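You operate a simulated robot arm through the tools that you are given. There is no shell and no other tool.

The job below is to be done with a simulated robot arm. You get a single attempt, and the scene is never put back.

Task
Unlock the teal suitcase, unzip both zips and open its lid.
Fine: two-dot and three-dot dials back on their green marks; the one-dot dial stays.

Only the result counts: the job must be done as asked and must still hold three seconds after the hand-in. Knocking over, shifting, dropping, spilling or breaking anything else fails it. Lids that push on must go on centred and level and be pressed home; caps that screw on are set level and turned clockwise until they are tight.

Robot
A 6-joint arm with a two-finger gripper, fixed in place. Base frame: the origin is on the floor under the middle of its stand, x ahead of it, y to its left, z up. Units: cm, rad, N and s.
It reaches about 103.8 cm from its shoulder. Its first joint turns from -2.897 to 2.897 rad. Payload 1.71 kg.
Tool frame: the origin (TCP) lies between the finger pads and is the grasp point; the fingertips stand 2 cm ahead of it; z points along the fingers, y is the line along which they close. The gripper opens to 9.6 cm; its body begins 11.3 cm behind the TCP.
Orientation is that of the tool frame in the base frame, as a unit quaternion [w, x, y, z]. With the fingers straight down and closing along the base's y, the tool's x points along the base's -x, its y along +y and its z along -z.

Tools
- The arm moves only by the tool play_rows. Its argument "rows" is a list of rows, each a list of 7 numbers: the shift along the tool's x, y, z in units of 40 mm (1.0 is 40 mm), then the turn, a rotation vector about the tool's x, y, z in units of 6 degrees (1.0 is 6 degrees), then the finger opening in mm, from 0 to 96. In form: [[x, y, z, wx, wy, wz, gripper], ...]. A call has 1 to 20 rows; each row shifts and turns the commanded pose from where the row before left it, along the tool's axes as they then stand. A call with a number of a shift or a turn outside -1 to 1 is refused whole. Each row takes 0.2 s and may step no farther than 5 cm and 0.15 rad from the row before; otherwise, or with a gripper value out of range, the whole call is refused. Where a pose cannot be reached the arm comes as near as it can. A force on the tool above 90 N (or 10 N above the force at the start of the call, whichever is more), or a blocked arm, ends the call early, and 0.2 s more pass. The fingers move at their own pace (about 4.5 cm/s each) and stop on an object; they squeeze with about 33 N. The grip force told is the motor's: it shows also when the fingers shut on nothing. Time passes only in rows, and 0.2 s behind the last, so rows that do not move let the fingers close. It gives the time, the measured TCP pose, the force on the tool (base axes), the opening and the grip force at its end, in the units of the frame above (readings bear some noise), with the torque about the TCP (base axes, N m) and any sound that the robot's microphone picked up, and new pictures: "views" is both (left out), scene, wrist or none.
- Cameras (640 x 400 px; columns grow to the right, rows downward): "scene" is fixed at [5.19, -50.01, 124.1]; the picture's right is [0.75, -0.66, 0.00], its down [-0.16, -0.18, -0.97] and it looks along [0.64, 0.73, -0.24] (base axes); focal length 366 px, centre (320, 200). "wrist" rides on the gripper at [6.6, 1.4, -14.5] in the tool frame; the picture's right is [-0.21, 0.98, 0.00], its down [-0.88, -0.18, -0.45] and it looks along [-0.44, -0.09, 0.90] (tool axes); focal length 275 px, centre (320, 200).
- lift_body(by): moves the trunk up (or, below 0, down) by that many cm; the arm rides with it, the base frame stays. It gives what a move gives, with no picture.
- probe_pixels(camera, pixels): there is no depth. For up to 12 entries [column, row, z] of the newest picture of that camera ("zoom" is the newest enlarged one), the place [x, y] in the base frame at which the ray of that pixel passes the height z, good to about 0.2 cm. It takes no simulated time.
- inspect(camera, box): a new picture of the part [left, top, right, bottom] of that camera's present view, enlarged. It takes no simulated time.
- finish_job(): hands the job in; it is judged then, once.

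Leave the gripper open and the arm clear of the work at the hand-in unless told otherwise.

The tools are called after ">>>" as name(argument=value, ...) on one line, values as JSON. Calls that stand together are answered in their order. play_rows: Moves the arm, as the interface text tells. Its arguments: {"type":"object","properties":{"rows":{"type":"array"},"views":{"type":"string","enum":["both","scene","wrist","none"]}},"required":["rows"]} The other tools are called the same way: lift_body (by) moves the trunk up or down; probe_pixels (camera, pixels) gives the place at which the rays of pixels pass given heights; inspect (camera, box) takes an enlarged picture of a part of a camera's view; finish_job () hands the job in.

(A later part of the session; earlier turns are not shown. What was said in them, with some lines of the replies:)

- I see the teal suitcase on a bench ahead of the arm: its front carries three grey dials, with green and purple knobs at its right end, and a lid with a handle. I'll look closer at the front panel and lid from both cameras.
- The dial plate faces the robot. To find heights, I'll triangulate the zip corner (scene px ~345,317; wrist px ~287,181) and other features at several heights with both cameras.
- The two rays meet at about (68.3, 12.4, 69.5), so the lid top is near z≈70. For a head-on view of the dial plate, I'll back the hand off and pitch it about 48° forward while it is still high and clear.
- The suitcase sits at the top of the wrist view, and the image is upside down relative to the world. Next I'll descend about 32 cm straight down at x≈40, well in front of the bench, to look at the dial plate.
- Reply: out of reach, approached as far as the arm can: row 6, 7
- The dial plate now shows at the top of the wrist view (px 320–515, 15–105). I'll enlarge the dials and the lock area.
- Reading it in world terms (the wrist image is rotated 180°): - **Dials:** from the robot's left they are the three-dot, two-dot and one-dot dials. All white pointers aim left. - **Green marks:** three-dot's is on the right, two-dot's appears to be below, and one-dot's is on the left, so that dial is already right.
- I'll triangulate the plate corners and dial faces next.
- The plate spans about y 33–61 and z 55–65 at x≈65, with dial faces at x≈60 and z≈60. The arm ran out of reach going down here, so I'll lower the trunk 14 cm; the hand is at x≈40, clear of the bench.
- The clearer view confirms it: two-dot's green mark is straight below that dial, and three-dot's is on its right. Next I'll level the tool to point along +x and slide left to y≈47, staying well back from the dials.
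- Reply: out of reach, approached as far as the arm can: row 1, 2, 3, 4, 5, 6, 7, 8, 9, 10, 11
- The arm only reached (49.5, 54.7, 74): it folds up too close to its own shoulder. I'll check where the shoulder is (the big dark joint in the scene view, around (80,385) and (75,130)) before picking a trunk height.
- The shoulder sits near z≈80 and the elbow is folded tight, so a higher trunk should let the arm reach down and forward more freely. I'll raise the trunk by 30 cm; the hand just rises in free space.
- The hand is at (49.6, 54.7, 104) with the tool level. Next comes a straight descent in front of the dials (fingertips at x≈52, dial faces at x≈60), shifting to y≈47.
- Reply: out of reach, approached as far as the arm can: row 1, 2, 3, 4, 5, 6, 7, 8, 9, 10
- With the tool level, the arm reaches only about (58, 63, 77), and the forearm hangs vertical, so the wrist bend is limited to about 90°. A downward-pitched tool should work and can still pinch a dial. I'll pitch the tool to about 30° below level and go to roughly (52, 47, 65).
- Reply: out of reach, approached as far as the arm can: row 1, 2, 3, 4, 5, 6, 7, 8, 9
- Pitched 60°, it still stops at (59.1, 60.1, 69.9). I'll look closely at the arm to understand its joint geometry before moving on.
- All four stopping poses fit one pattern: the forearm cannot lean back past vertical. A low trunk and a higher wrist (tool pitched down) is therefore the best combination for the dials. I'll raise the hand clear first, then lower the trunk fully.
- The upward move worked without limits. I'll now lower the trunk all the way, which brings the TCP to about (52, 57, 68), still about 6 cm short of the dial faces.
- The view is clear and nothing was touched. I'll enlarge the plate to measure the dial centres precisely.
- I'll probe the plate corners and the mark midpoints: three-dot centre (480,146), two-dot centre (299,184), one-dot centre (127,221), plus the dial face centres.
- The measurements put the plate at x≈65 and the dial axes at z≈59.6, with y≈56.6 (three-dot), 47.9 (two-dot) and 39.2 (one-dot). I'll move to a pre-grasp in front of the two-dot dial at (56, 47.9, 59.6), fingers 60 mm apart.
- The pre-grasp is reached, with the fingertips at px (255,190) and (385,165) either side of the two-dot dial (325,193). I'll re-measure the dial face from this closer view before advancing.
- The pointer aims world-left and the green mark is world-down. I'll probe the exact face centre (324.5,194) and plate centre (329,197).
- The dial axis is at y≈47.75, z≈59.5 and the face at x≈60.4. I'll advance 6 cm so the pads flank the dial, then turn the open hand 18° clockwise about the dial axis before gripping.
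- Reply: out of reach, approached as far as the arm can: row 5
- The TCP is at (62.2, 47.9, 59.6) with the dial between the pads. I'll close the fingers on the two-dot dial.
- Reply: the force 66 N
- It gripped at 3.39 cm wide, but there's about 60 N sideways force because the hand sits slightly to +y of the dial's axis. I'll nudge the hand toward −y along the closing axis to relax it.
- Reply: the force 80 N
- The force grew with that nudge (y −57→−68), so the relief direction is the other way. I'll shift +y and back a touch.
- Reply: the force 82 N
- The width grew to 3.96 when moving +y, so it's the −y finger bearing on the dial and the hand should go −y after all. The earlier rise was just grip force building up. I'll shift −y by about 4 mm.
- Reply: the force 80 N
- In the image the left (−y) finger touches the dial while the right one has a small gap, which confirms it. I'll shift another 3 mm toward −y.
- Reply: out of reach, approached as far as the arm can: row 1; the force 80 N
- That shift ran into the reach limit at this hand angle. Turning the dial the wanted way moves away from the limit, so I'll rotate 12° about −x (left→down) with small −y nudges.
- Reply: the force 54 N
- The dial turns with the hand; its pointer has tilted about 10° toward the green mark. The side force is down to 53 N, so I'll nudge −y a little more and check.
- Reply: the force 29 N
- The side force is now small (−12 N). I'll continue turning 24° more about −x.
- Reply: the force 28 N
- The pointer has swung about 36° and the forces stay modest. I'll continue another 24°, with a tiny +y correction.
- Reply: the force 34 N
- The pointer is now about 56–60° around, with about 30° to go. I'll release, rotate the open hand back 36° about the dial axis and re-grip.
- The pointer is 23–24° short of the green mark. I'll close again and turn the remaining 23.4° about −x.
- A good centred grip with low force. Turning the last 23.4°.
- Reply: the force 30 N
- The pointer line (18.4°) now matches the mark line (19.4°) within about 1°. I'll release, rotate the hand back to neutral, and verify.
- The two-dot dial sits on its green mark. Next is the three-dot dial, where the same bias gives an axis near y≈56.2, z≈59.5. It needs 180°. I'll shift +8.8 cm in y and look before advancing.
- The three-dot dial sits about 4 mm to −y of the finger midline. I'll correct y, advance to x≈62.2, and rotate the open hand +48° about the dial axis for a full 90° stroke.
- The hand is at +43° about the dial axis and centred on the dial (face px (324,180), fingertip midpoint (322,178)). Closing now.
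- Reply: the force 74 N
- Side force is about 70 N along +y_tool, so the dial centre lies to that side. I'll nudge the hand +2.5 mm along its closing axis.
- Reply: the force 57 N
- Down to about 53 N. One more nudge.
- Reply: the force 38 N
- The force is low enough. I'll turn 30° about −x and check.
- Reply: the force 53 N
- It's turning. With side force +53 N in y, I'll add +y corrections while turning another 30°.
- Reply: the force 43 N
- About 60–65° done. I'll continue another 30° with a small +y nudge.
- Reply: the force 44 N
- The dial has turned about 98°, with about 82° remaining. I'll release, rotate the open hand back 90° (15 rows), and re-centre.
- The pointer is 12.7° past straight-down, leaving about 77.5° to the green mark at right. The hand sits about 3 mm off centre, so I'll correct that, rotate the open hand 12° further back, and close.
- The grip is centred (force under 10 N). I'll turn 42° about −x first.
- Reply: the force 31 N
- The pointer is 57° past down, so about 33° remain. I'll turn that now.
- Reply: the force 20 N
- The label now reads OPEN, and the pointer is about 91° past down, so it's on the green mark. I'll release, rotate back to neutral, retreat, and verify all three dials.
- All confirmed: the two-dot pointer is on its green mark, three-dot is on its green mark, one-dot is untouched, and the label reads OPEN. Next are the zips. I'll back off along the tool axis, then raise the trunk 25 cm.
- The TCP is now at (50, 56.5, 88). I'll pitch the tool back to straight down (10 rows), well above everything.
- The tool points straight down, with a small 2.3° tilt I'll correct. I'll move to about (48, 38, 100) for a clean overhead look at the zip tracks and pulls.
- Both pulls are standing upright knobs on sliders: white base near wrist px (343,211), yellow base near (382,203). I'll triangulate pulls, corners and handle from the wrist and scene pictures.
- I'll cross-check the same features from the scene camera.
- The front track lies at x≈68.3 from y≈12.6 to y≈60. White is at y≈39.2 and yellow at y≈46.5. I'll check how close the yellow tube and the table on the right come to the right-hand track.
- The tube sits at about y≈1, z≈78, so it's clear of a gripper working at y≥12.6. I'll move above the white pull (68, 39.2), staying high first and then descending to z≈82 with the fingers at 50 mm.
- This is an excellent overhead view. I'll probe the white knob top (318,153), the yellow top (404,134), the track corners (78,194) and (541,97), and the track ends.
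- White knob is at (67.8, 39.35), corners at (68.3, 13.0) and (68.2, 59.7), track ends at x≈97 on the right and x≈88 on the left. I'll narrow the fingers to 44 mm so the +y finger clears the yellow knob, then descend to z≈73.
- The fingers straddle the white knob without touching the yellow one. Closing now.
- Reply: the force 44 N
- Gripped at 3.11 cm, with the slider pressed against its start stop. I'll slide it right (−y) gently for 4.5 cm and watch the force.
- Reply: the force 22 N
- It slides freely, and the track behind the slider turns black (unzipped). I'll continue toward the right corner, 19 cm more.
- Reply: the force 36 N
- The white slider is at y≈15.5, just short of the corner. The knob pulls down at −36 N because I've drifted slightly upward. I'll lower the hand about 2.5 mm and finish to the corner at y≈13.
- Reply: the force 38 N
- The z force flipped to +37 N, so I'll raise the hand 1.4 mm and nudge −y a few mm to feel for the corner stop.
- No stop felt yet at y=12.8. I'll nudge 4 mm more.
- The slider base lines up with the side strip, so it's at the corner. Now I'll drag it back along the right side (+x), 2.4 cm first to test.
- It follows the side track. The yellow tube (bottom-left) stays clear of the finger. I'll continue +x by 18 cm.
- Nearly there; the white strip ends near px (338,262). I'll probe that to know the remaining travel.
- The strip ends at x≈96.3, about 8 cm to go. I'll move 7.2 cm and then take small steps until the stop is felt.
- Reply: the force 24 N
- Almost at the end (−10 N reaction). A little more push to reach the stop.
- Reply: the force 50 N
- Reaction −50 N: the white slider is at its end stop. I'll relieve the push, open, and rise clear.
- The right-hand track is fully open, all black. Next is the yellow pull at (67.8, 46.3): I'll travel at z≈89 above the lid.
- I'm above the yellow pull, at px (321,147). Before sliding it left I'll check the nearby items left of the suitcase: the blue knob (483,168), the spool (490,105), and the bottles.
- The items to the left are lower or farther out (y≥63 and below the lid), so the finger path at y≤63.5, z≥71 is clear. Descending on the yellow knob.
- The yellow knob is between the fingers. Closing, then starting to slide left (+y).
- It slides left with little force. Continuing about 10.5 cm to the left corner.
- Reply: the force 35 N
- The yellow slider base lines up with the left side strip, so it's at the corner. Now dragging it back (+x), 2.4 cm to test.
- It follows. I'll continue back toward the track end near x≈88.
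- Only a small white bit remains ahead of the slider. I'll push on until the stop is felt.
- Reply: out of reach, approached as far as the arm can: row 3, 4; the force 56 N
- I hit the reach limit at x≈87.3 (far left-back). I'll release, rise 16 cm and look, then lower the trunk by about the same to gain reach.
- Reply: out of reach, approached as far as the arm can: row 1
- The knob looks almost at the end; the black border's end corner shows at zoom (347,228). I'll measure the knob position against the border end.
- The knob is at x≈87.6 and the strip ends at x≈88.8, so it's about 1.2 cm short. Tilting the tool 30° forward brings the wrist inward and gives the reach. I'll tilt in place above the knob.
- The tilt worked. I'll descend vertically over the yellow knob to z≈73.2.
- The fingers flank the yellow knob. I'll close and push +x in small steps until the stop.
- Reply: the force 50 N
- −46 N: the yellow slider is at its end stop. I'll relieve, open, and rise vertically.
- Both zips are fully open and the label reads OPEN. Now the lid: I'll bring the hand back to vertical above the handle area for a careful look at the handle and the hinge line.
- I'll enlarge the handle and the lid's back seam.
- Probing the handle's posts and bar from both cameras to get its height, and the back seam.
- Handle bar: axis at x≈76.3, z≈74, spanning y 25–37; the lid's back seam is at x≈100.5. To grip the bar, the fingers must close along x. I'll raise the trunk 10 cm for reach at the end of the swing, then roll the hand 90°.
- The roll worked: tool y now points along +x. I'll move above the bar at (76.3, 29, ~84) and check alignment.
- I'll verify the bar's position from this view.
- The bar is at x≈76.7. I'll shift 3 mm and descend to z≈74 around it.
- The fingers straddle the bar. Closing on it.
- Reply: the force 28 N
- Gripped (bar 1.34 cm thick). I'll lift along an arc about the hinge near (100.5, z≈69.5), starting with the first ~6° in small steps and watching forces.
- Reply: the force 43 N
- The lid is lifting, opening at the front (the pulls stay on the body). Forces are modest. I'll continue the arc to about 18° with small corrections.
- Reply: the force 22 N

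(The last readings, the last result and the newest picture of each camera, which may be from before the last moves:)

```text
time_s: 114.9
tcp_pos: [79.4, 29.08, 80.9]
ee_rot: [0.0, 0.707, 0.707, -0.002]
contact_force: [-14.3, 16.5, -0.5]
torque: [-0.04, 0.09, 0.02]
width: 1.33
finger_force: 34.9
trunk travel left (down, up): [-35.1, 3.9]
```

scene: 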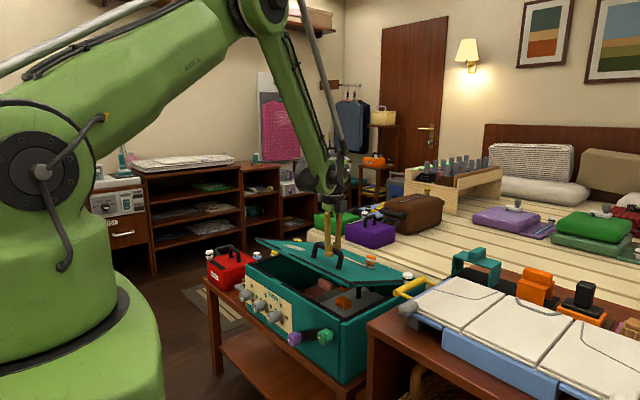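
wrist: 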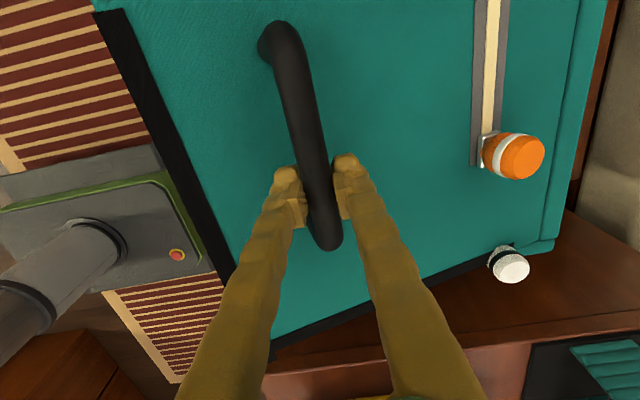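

Very light forces, and the position matches ~18°. I'll continue to about 42°.

>>> play_rows(rows=[[0, 0.32, -0.535, 0, 0, 0, 0], [0, 0.385, -0.495, 0, 0, 0, 0], [0, 0.435, -0.455, 0, 0, 0, 0], [0, 0.48, -0.405, 0, 0, 0, 0], [0, 0, 0, 0, 0, 0, 0]], views="both")

```text
time_s: 116.1
tcp_pos: [85.86, 29.11, 88.73]
ee_rot: [0.001, 0.707, 0.707, -0.001]
contact_force: [-22.3, 6.6, 20.5]
torque: [0.02, 0.16, 0.06]
width: 1.36
finger_force: 35.0
trunk travel left (down, up): [-35.1, 3.9]
```

scene: 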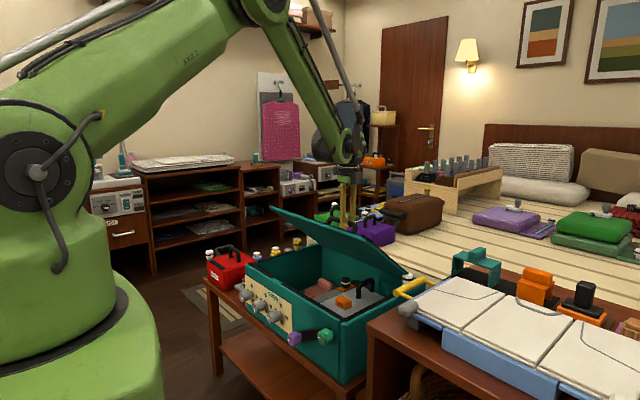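
wrist: 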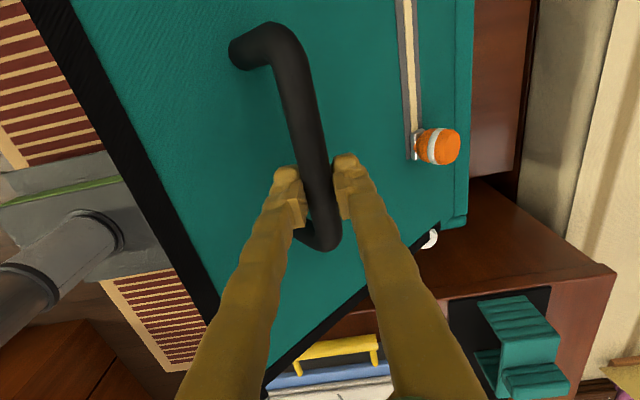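

At about 42°, with a slight outward force because my radius is a touch small. I'll correct outward and continue to about 66°.

>>> play_rows(rows=[[0, 0.49, -0.39, 0, 0, 0, 0], [0, 0.5525, -0.31, 0, 0, 0, 0], [0, 0.58, -0.2475, 0, 0, 0, 0], [0, 0.6, -0.18, 0, 0, 0, 0], [0, 0, 0, 0, 0, 0, 0]], views="both")

```text
time_s: 117.3
tcp_pos: [94.95, 29.04, 93.07]
ee_rot: [0.001, 0.707, 0.707, -0.001]
contact_force: [-3.4, 12.4, -6.7]
torque: [0.18, -0.05, 0.03]
width: 1.33
finger_force: 35.8
trunk travel left (down, up): [-35.1, 3.9]
```

scene: 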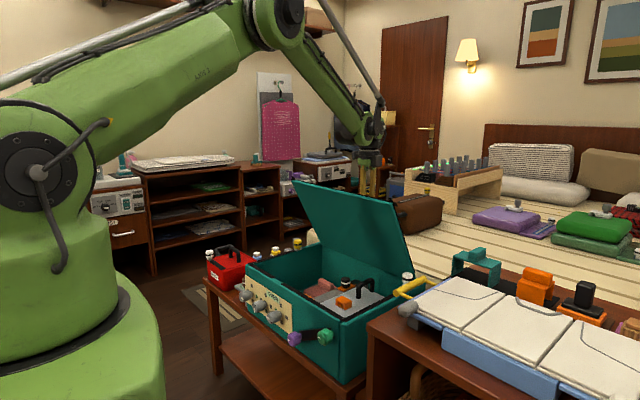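
wrist: 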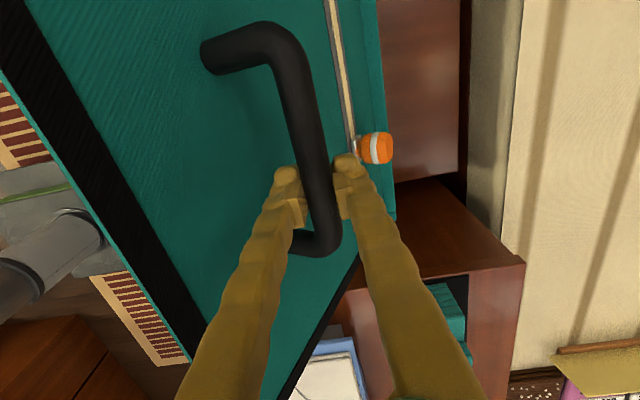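

At about 66° with tiny forces. For the last part I'll pitch the tool slightly forward so the wrist stays within reach, going to about 78°.

>>> play_rows(rows=[[0, 0.6175, -0.11, -1, 0, 0, 0], [0, 0.629, 0.018, -1, 0, 0, 0], [0, 0, 0, 0, 0, 0, 0]], views="both")

```text
time_s: 118.1
tcp_pos: [99.79, 28.96, 93.82]
ee_rot: [0.074, 0.704, 0.703, 0.073]
contact_force: [-4.3, 6.9, 1.4]
torque: [-0.13, 0.03, 0.0]
width: 1.29
finger_force: 34.3
trunk travel left (down, up): [-35.1, 3.9]
```

scene: 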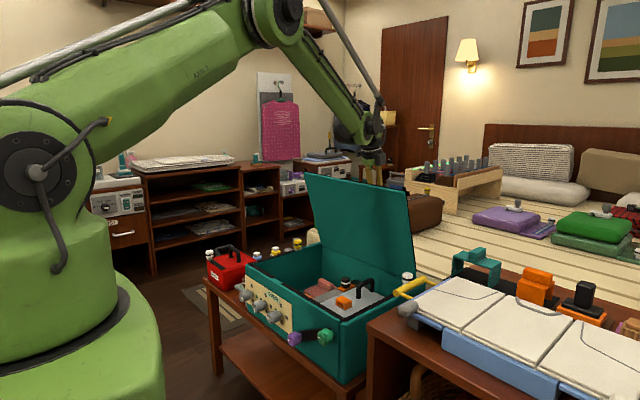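
wrist: 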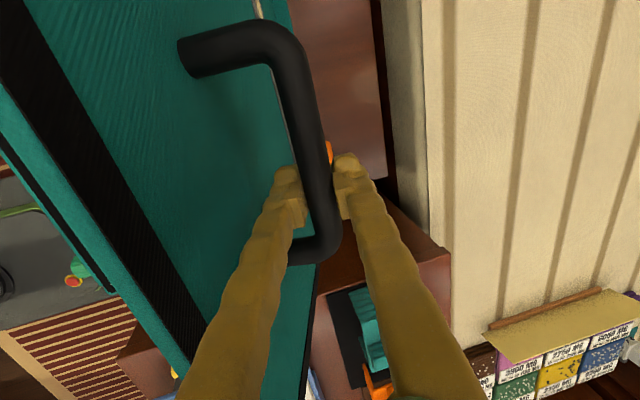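

At about 78°. I'll continue to ~84° and check.

>>> play_rows(rows=[[0, 0.305, 0.075, 0, 0, 0, 0], [0, 0.305, 0.075, 0, 0, 0, 0], [0, 0, 0, 0, 0, 0, 0]], views="both")

```text
time_s: 118.9
tcp_pos: [102.23, 28.96, 93.84]
ee_rot: [0.074, 0.704, 0.703, 0.073]
contact_force: [3.0, 3.6, 25.4]
torque: [-0.12, -0.04, 0.04]
width: 1.33
finger_force: 34.8
trunk travel left (down, up): [-35.1, 3.9]
```

scene: 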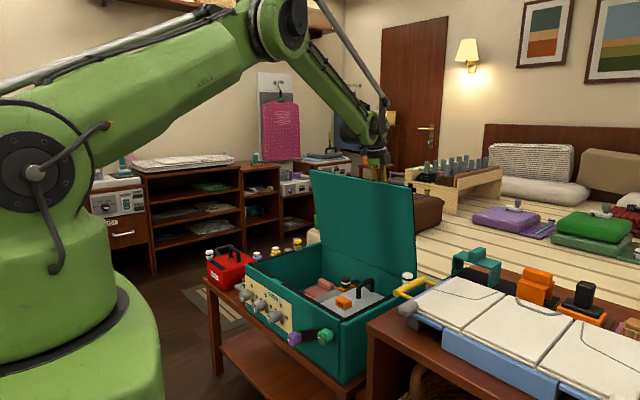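
wrist: 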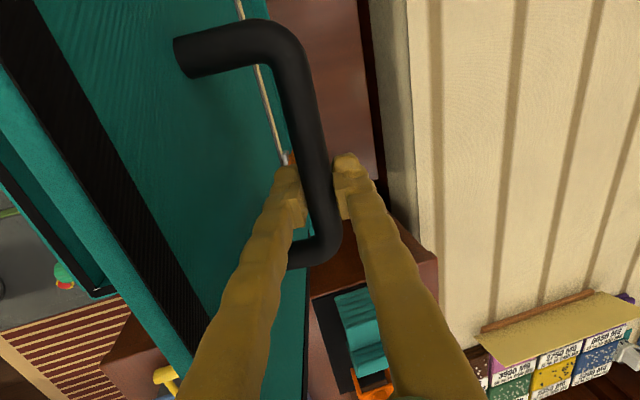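

At about 84°. I'll go on to ~90° while easing the pitch back so the finger doesn't foul the lid's top edge.

>>> play_rows(rows=[[0, 0.3025, 0.05, 0.5, 0, 0, 0], [0, 0.3025, 0.07, 0.5, 0, 0, 0], [0, 0, 0, 0, 0, 0, 0]], views="both")

```text
time_s: 119.7
tcp_pos: [104.07, 29.04, 93.95]
ee_rot: [0.035, 0.707, 0.706, 0.034]
contact_force: [-77.9, -16.7, -18.1]
torque: [0.11, -0.39, 0.45]
width: 4.3
finger_force: 35.4
trunk travel left (down, up): [-35.1, 3.9]
```

scene: 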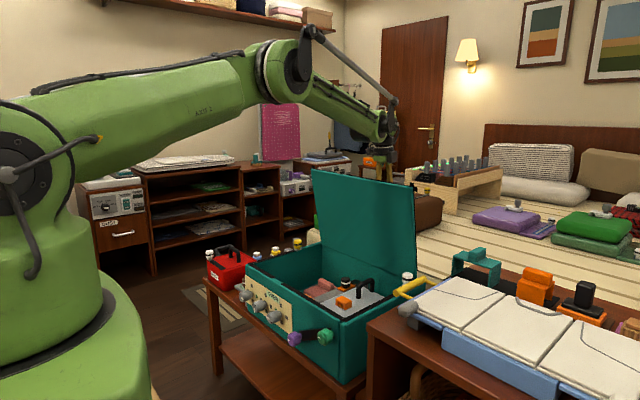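
wrist: 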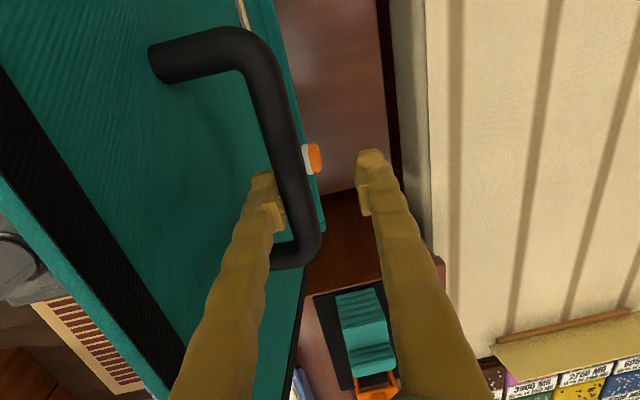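

−78 N in x and the fingers were forced open: the lid is against its hinge stop, at roughly 85° by its edge position (414,191). I'll relax: open the fingers to 50 mm and back off 1.2 cm, still keeping the near finger in front of the bar in case the lid falls.

>>> play_rows(rows=[[0, -0.3, 0, 0, 0, 0, 50], [0, 0, 0, 0, 0, 0, 50], [0, 0, 0, 0, 0, 0, 50]], views="both")

>>> inspect(camera="scene", box=[230, 140, 450, 320])

```text
time_s: 120.5
tcp_pos: [103.43, 28.92, 93.33]
ee_rot: [0.036, 0.706, 0.706, 0.035]
contact_force: [0.1, -0.2, -0.3]
torque: [0.0, -0.01, 0.0]
width: 5.0
finger_force: 0.0
trunk travel left (down, up): [-35.1, 3.9]
```

scene: 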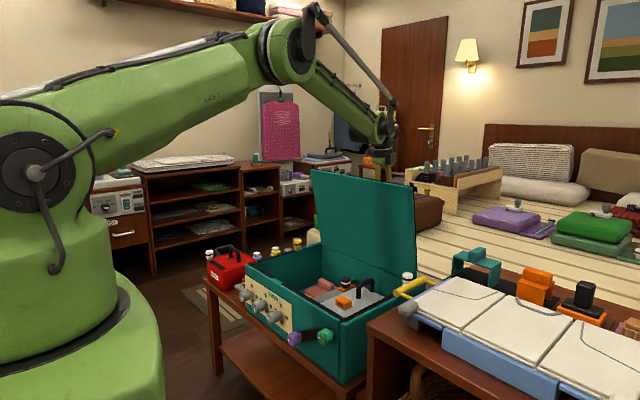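
wrist: 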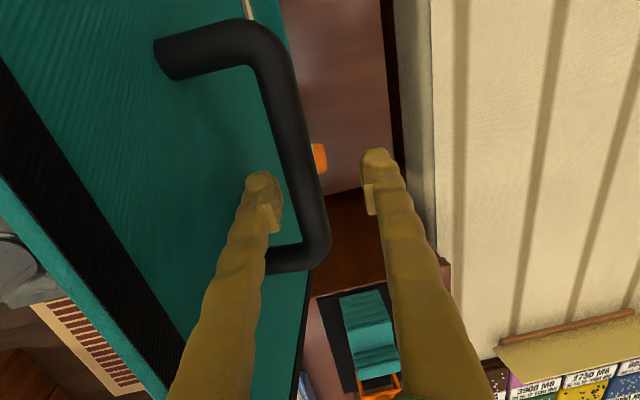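

```text
2.22 times, centred on (340, 230) of scene
```

zoom: 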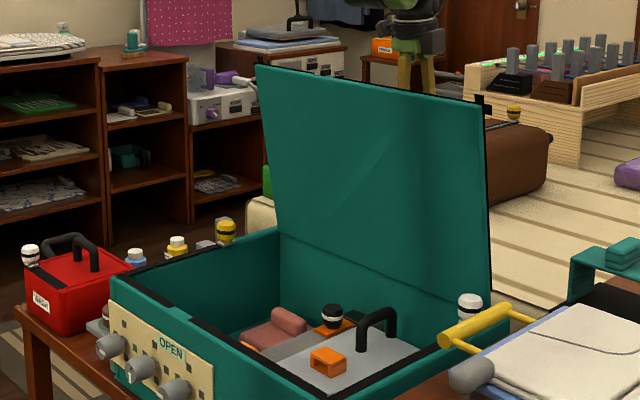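

Contact force is zero and the lid stands by itself. I'll hold still for 2 s to make sure it doesn't creep.

>>> play_rows(rows=[[0, 0, 0, 0, 0, 0, 50], [0, 0, 0, 0, 0, 0, 50], [0, 0, 0, 0, 0, 0, 50], [0, 0, 0, 0, 0, 0, 50], [0, 0, 0, 0, 0, 0, 50], [0, 0, 0, 0, 0, 0, 50], [0, 0, 0, 0, 0, 0, 50], [0, 0, 0, 0, 0, 0, 50], [0, 0, 0, 0, 0, 0, 50], [0, 0, 0, 0, 0, 0, 50]], views="both")

```text
time_s: 122.7
tcp_pos: [103.46, 28.96, 93.24]
ee_rot: [0.036, 0.708, 0.705, 0.035]
contact_force: [-0.9, -0.8, -0.6]
torque: [-0.04, -0.03, 0.01]
width: 4.97
finger_force: 0.1
trunk travel left (down, up): [-35.1, 3.9]
```

scene: 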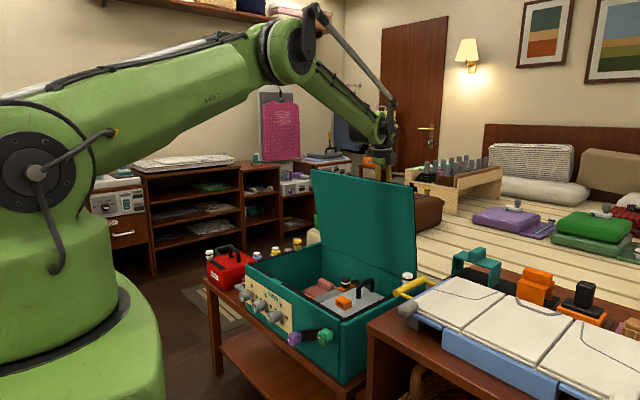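
wrist: 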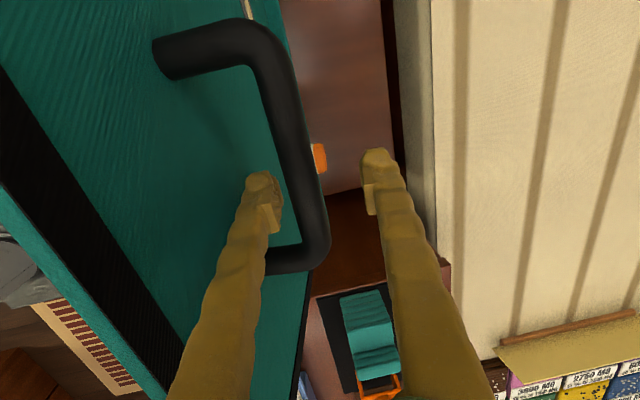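

The lid is stable with zero contact. To withdraw safely, the fingertips must clear the bar (top z≈94.2). I'll narrow the fingers to 38 mm, centring them between bar and lid, and raise the trunk by its remaining 3.9 cm straight up.

>>> play_rows(rows=[[0, 0, 0, 0, 0, 0, 38], [0, 0, 0, 0, 0, 0, 38]], views="wrist")

>>> lift_body(by=3.9)

>>> play_rows(rows=[[0, 0, 0, 0, 0, 0, 38]], views="both")

```text
time_s: 123.3
tcp_pos: [103.37, 28.94, 93.24]
ee_rot: [0.037, 0.707, 0.705, 0.035]
contact_force: [0.2, -0.5, 0.3]
torque: [-0.01, 0.01, 0.0]
width: 3.8
finger_force: 0.1
trunk travel left (down, up): [-35.1, 3.9]
```

wrist: 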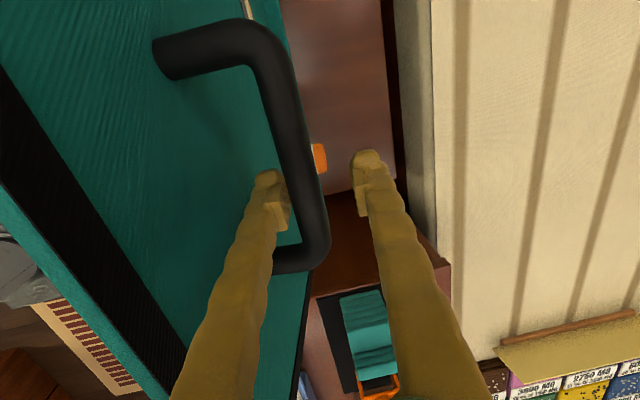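

```text
time_s: 124.1
tcp_pos: [103.46, 28.87, 97.12]
ee_rot: [0.036, 0.706, 0.706, 0.035]
contact_force: [-0.5, 0.0, 0.4]
torque: [0.01, 0.04, 0.04]
width: 3.8
finger_force: 0.0
trunk travel left (down, up): [-39.0, 0.0]
```

```text
time_s: 124.5
tcp_pos: [103.44, 28.94, 97.09]
ee_rot: [0.036, 0.706, 0.707, 0.035]
contact_force: [-0.3, -0.2, 0.4]
torque: [0.0, -0.01, -0.03]
width: 3.77
finger_force: 0.0
trunk travel left (down, up): [-39.0, 0.0]
```

scene: 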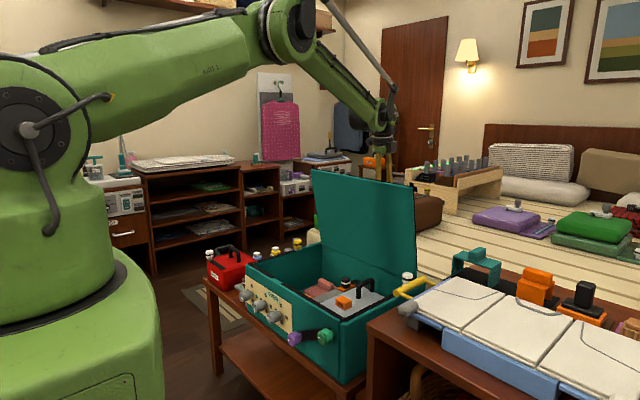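
wrist: 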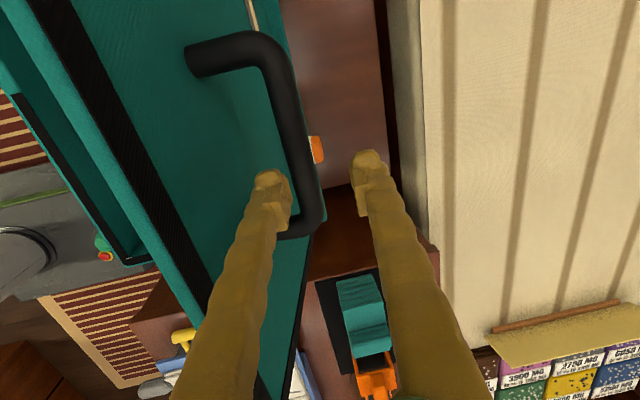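

The fingertips are about 1 cm above the bar and nothing is touching. I'll rise straight up in small steps, watching for any reach limit.

>>> play_rows(rows=[[0, 0.03, -0.35, 0, 0, 0, 38], [0, 0.035, -0.35, 0, 0, 0, 38]], views="wrist")

```text
time_s: 125.1
tcp_pos: [103.37, 28.87, 99.98]
ee_rot: [0.036, 0.706, 0.707, 0.035]
contact_force: [0.2, 0.3, 0.1]
torque: [0.0, 0.01, -0.02]
width: 3.8
finger_force: 0.1
trunk travel left (down, up): [-39.0, 0.0]
```

wrist: 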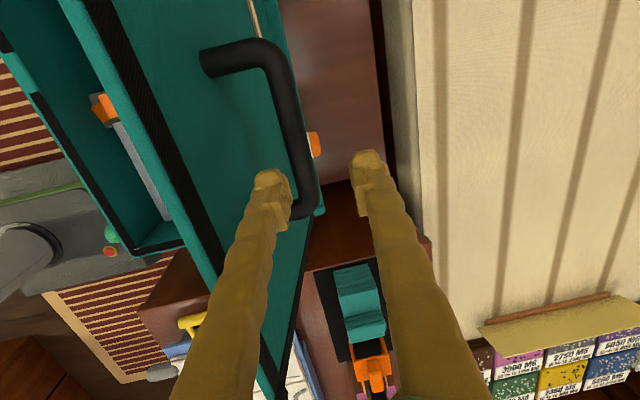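

The tips are now ~4 cm above the bar. I'll keep rising, easing −y slightly to stay within reach.

>>> play_rows(rows=[[-0.3, 0.05, -0.5, 0, 0, 0, 38], [-0.3, 0.05, -0.5, 0, 0, 0, 38], [-0.3, 0.05, -0.5, 0, 0, 0, 38], [-0.3, 0.05, -0.5, 0, 0, 0, 38], [-0.3, 0.05, -0.5, 0, 0, 0, 38]], views="both")

```text
time_s: 126.3
tcp_pos: [103.42, 23.03, 110.15]
ee_rot: [0.037, 0.706, 0.706, 0.036]
contact_force: [0.7, 0.2, 0.3]
torque: [0.02, 0.01, -0.02]
width: 3.81
finger_force: 0.0
trunk travel left (down, up): [-39.0, 0.0]
```

scene: 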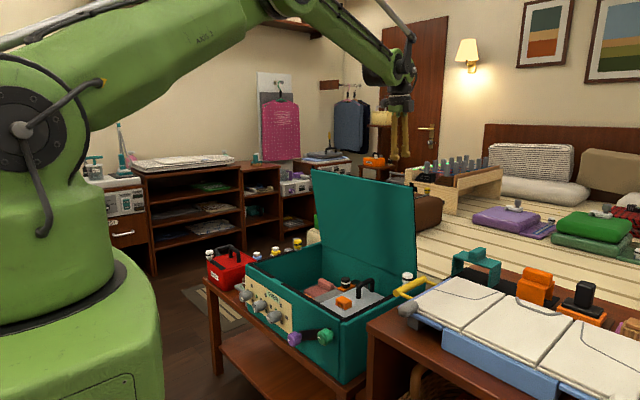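
wrist: 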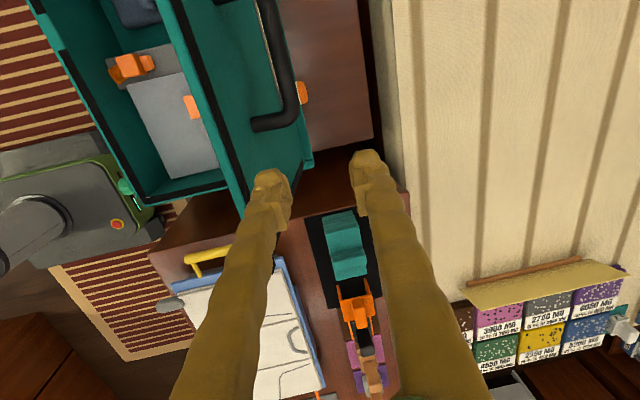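

The hand is clear above the lid's top edge (≈103). I'll rise a bit more, then retreat toward the robot above everything and open the gripper.

>>> play_rows(rows=[[0, 0.07, -0.7, 0, 0, 0, 38], [0, 0.07, -0.7, 0, 0, 0, 38], [0, -0.95, -0.1, 0, 0, 0, 38], [0, -0.95, -0.1, 0, 0, 0, 38], [0, -0.95, -0.1, 0, 0, 0, 38], [0, -0.95, -0.1, 0, 0, 0, 38], [0, -0.95, -0.1, 0, 0, 0, 38], [0, -0.95, -0.1, 0, 0, 0, 38], [0, -0.95, -0.1, 0, 0, 0, 38], [0, -0.95, -0.1, 0, 0, 0, 96], [0, -0.95, -0.1, 0, 0, 0, 96], [0, -0.95, -0.1, 0, 0, 0, 96], [0, -0.95, -0.1, 0, 0, 0, 96], [0, 0, 0, 0, 0, 0, 96]], views="both")

>>> inspect(camera="scene", box=[200, 150, 450, 390])

```text
time_s: 129.3
tcp_pos: [61.1, 23.02, 116.0]
ee_rot: [0.037, 0.707, 0.705, 0.036]
contact_force: [0.1, -0.7, -0.1]
torque: [0.02, -0.01, 0.02]
width: 9.59
finger_force: 0.0
trunk travel left (down, up): [-39.0, 0.0]
```

scene: 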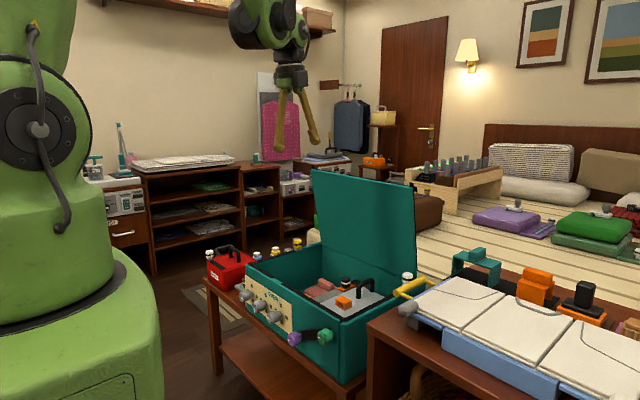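
wrist: 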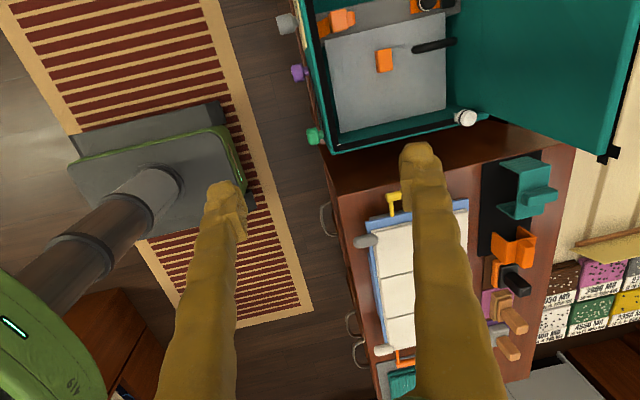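

```text
1.67 times, centred on (325, 270) of scene
```

zoom: 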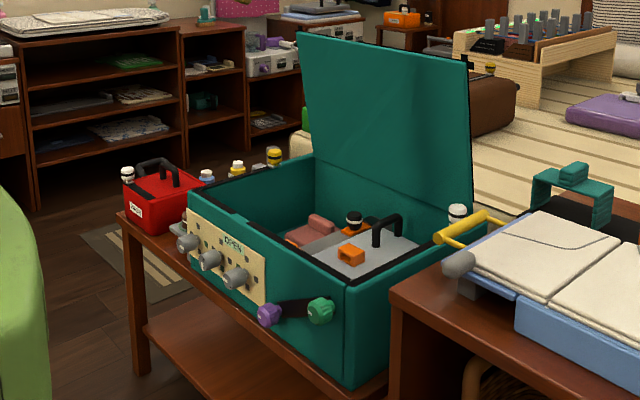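

The lid stands open, the gripper is open and clear. A last close check of the dials and sliders before handing in.

>>> inspect(camera="scene", box=[230, 270, 310, 330])

>>> inspect(camera="wrist", box=[260, 0, 640, 180])

```text
6.67 times, centred on (270, 300) of scene
```

zoom: 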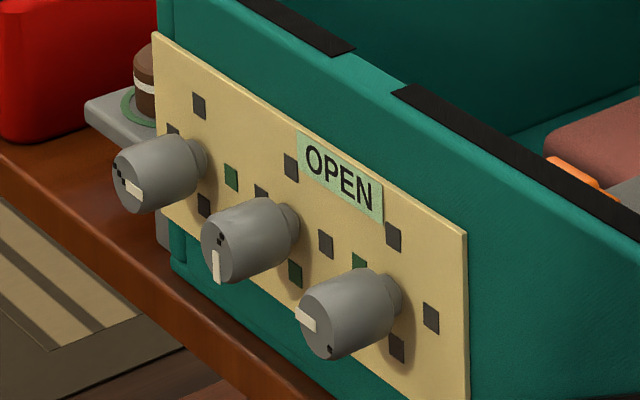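

```text
1.68 times, centred on (450, 90) of wrist
```

zoom: 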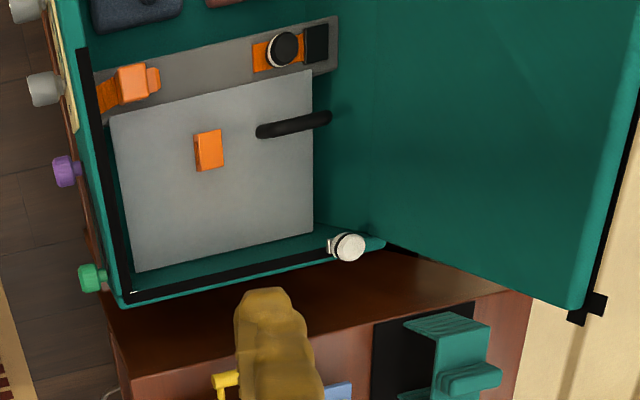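

Final check:
- **Dials:** three-dot points right at its green mark, two-dot points down at its green mark, and one-dot still points left as found. The label reads OPEN.
- **Zips and lid:** both sliders are at their track ends and the lid stands open on its own.
- **Arm:** the gripper is open and clear of the work.

Handing in.

>>> finish_job()

```text
The job is handed in.
```

The teal suitcase is unlocked, both zips are open, and the lid stands open on its own. I've handed the job in.

- **Dials:** the two-dot and three-dot dials are on their green marks, and the label changed from CLOSED to OPEN. I left the one-dot dial alone; it was already on its green mark.
- **Zips:** I slid the white and yellow pulls to the end of their tracks, until each hit its stop.
- **Lid:** I lifted it by the handle until it hit its hinge stop, a little short of upright (about 85°). It stayed up by itself from release to hand-in, about 9 s.
- **Arm:** the gripper is open and well clear of the suitcase. I saw nothing else knocked or moved in the pictures.
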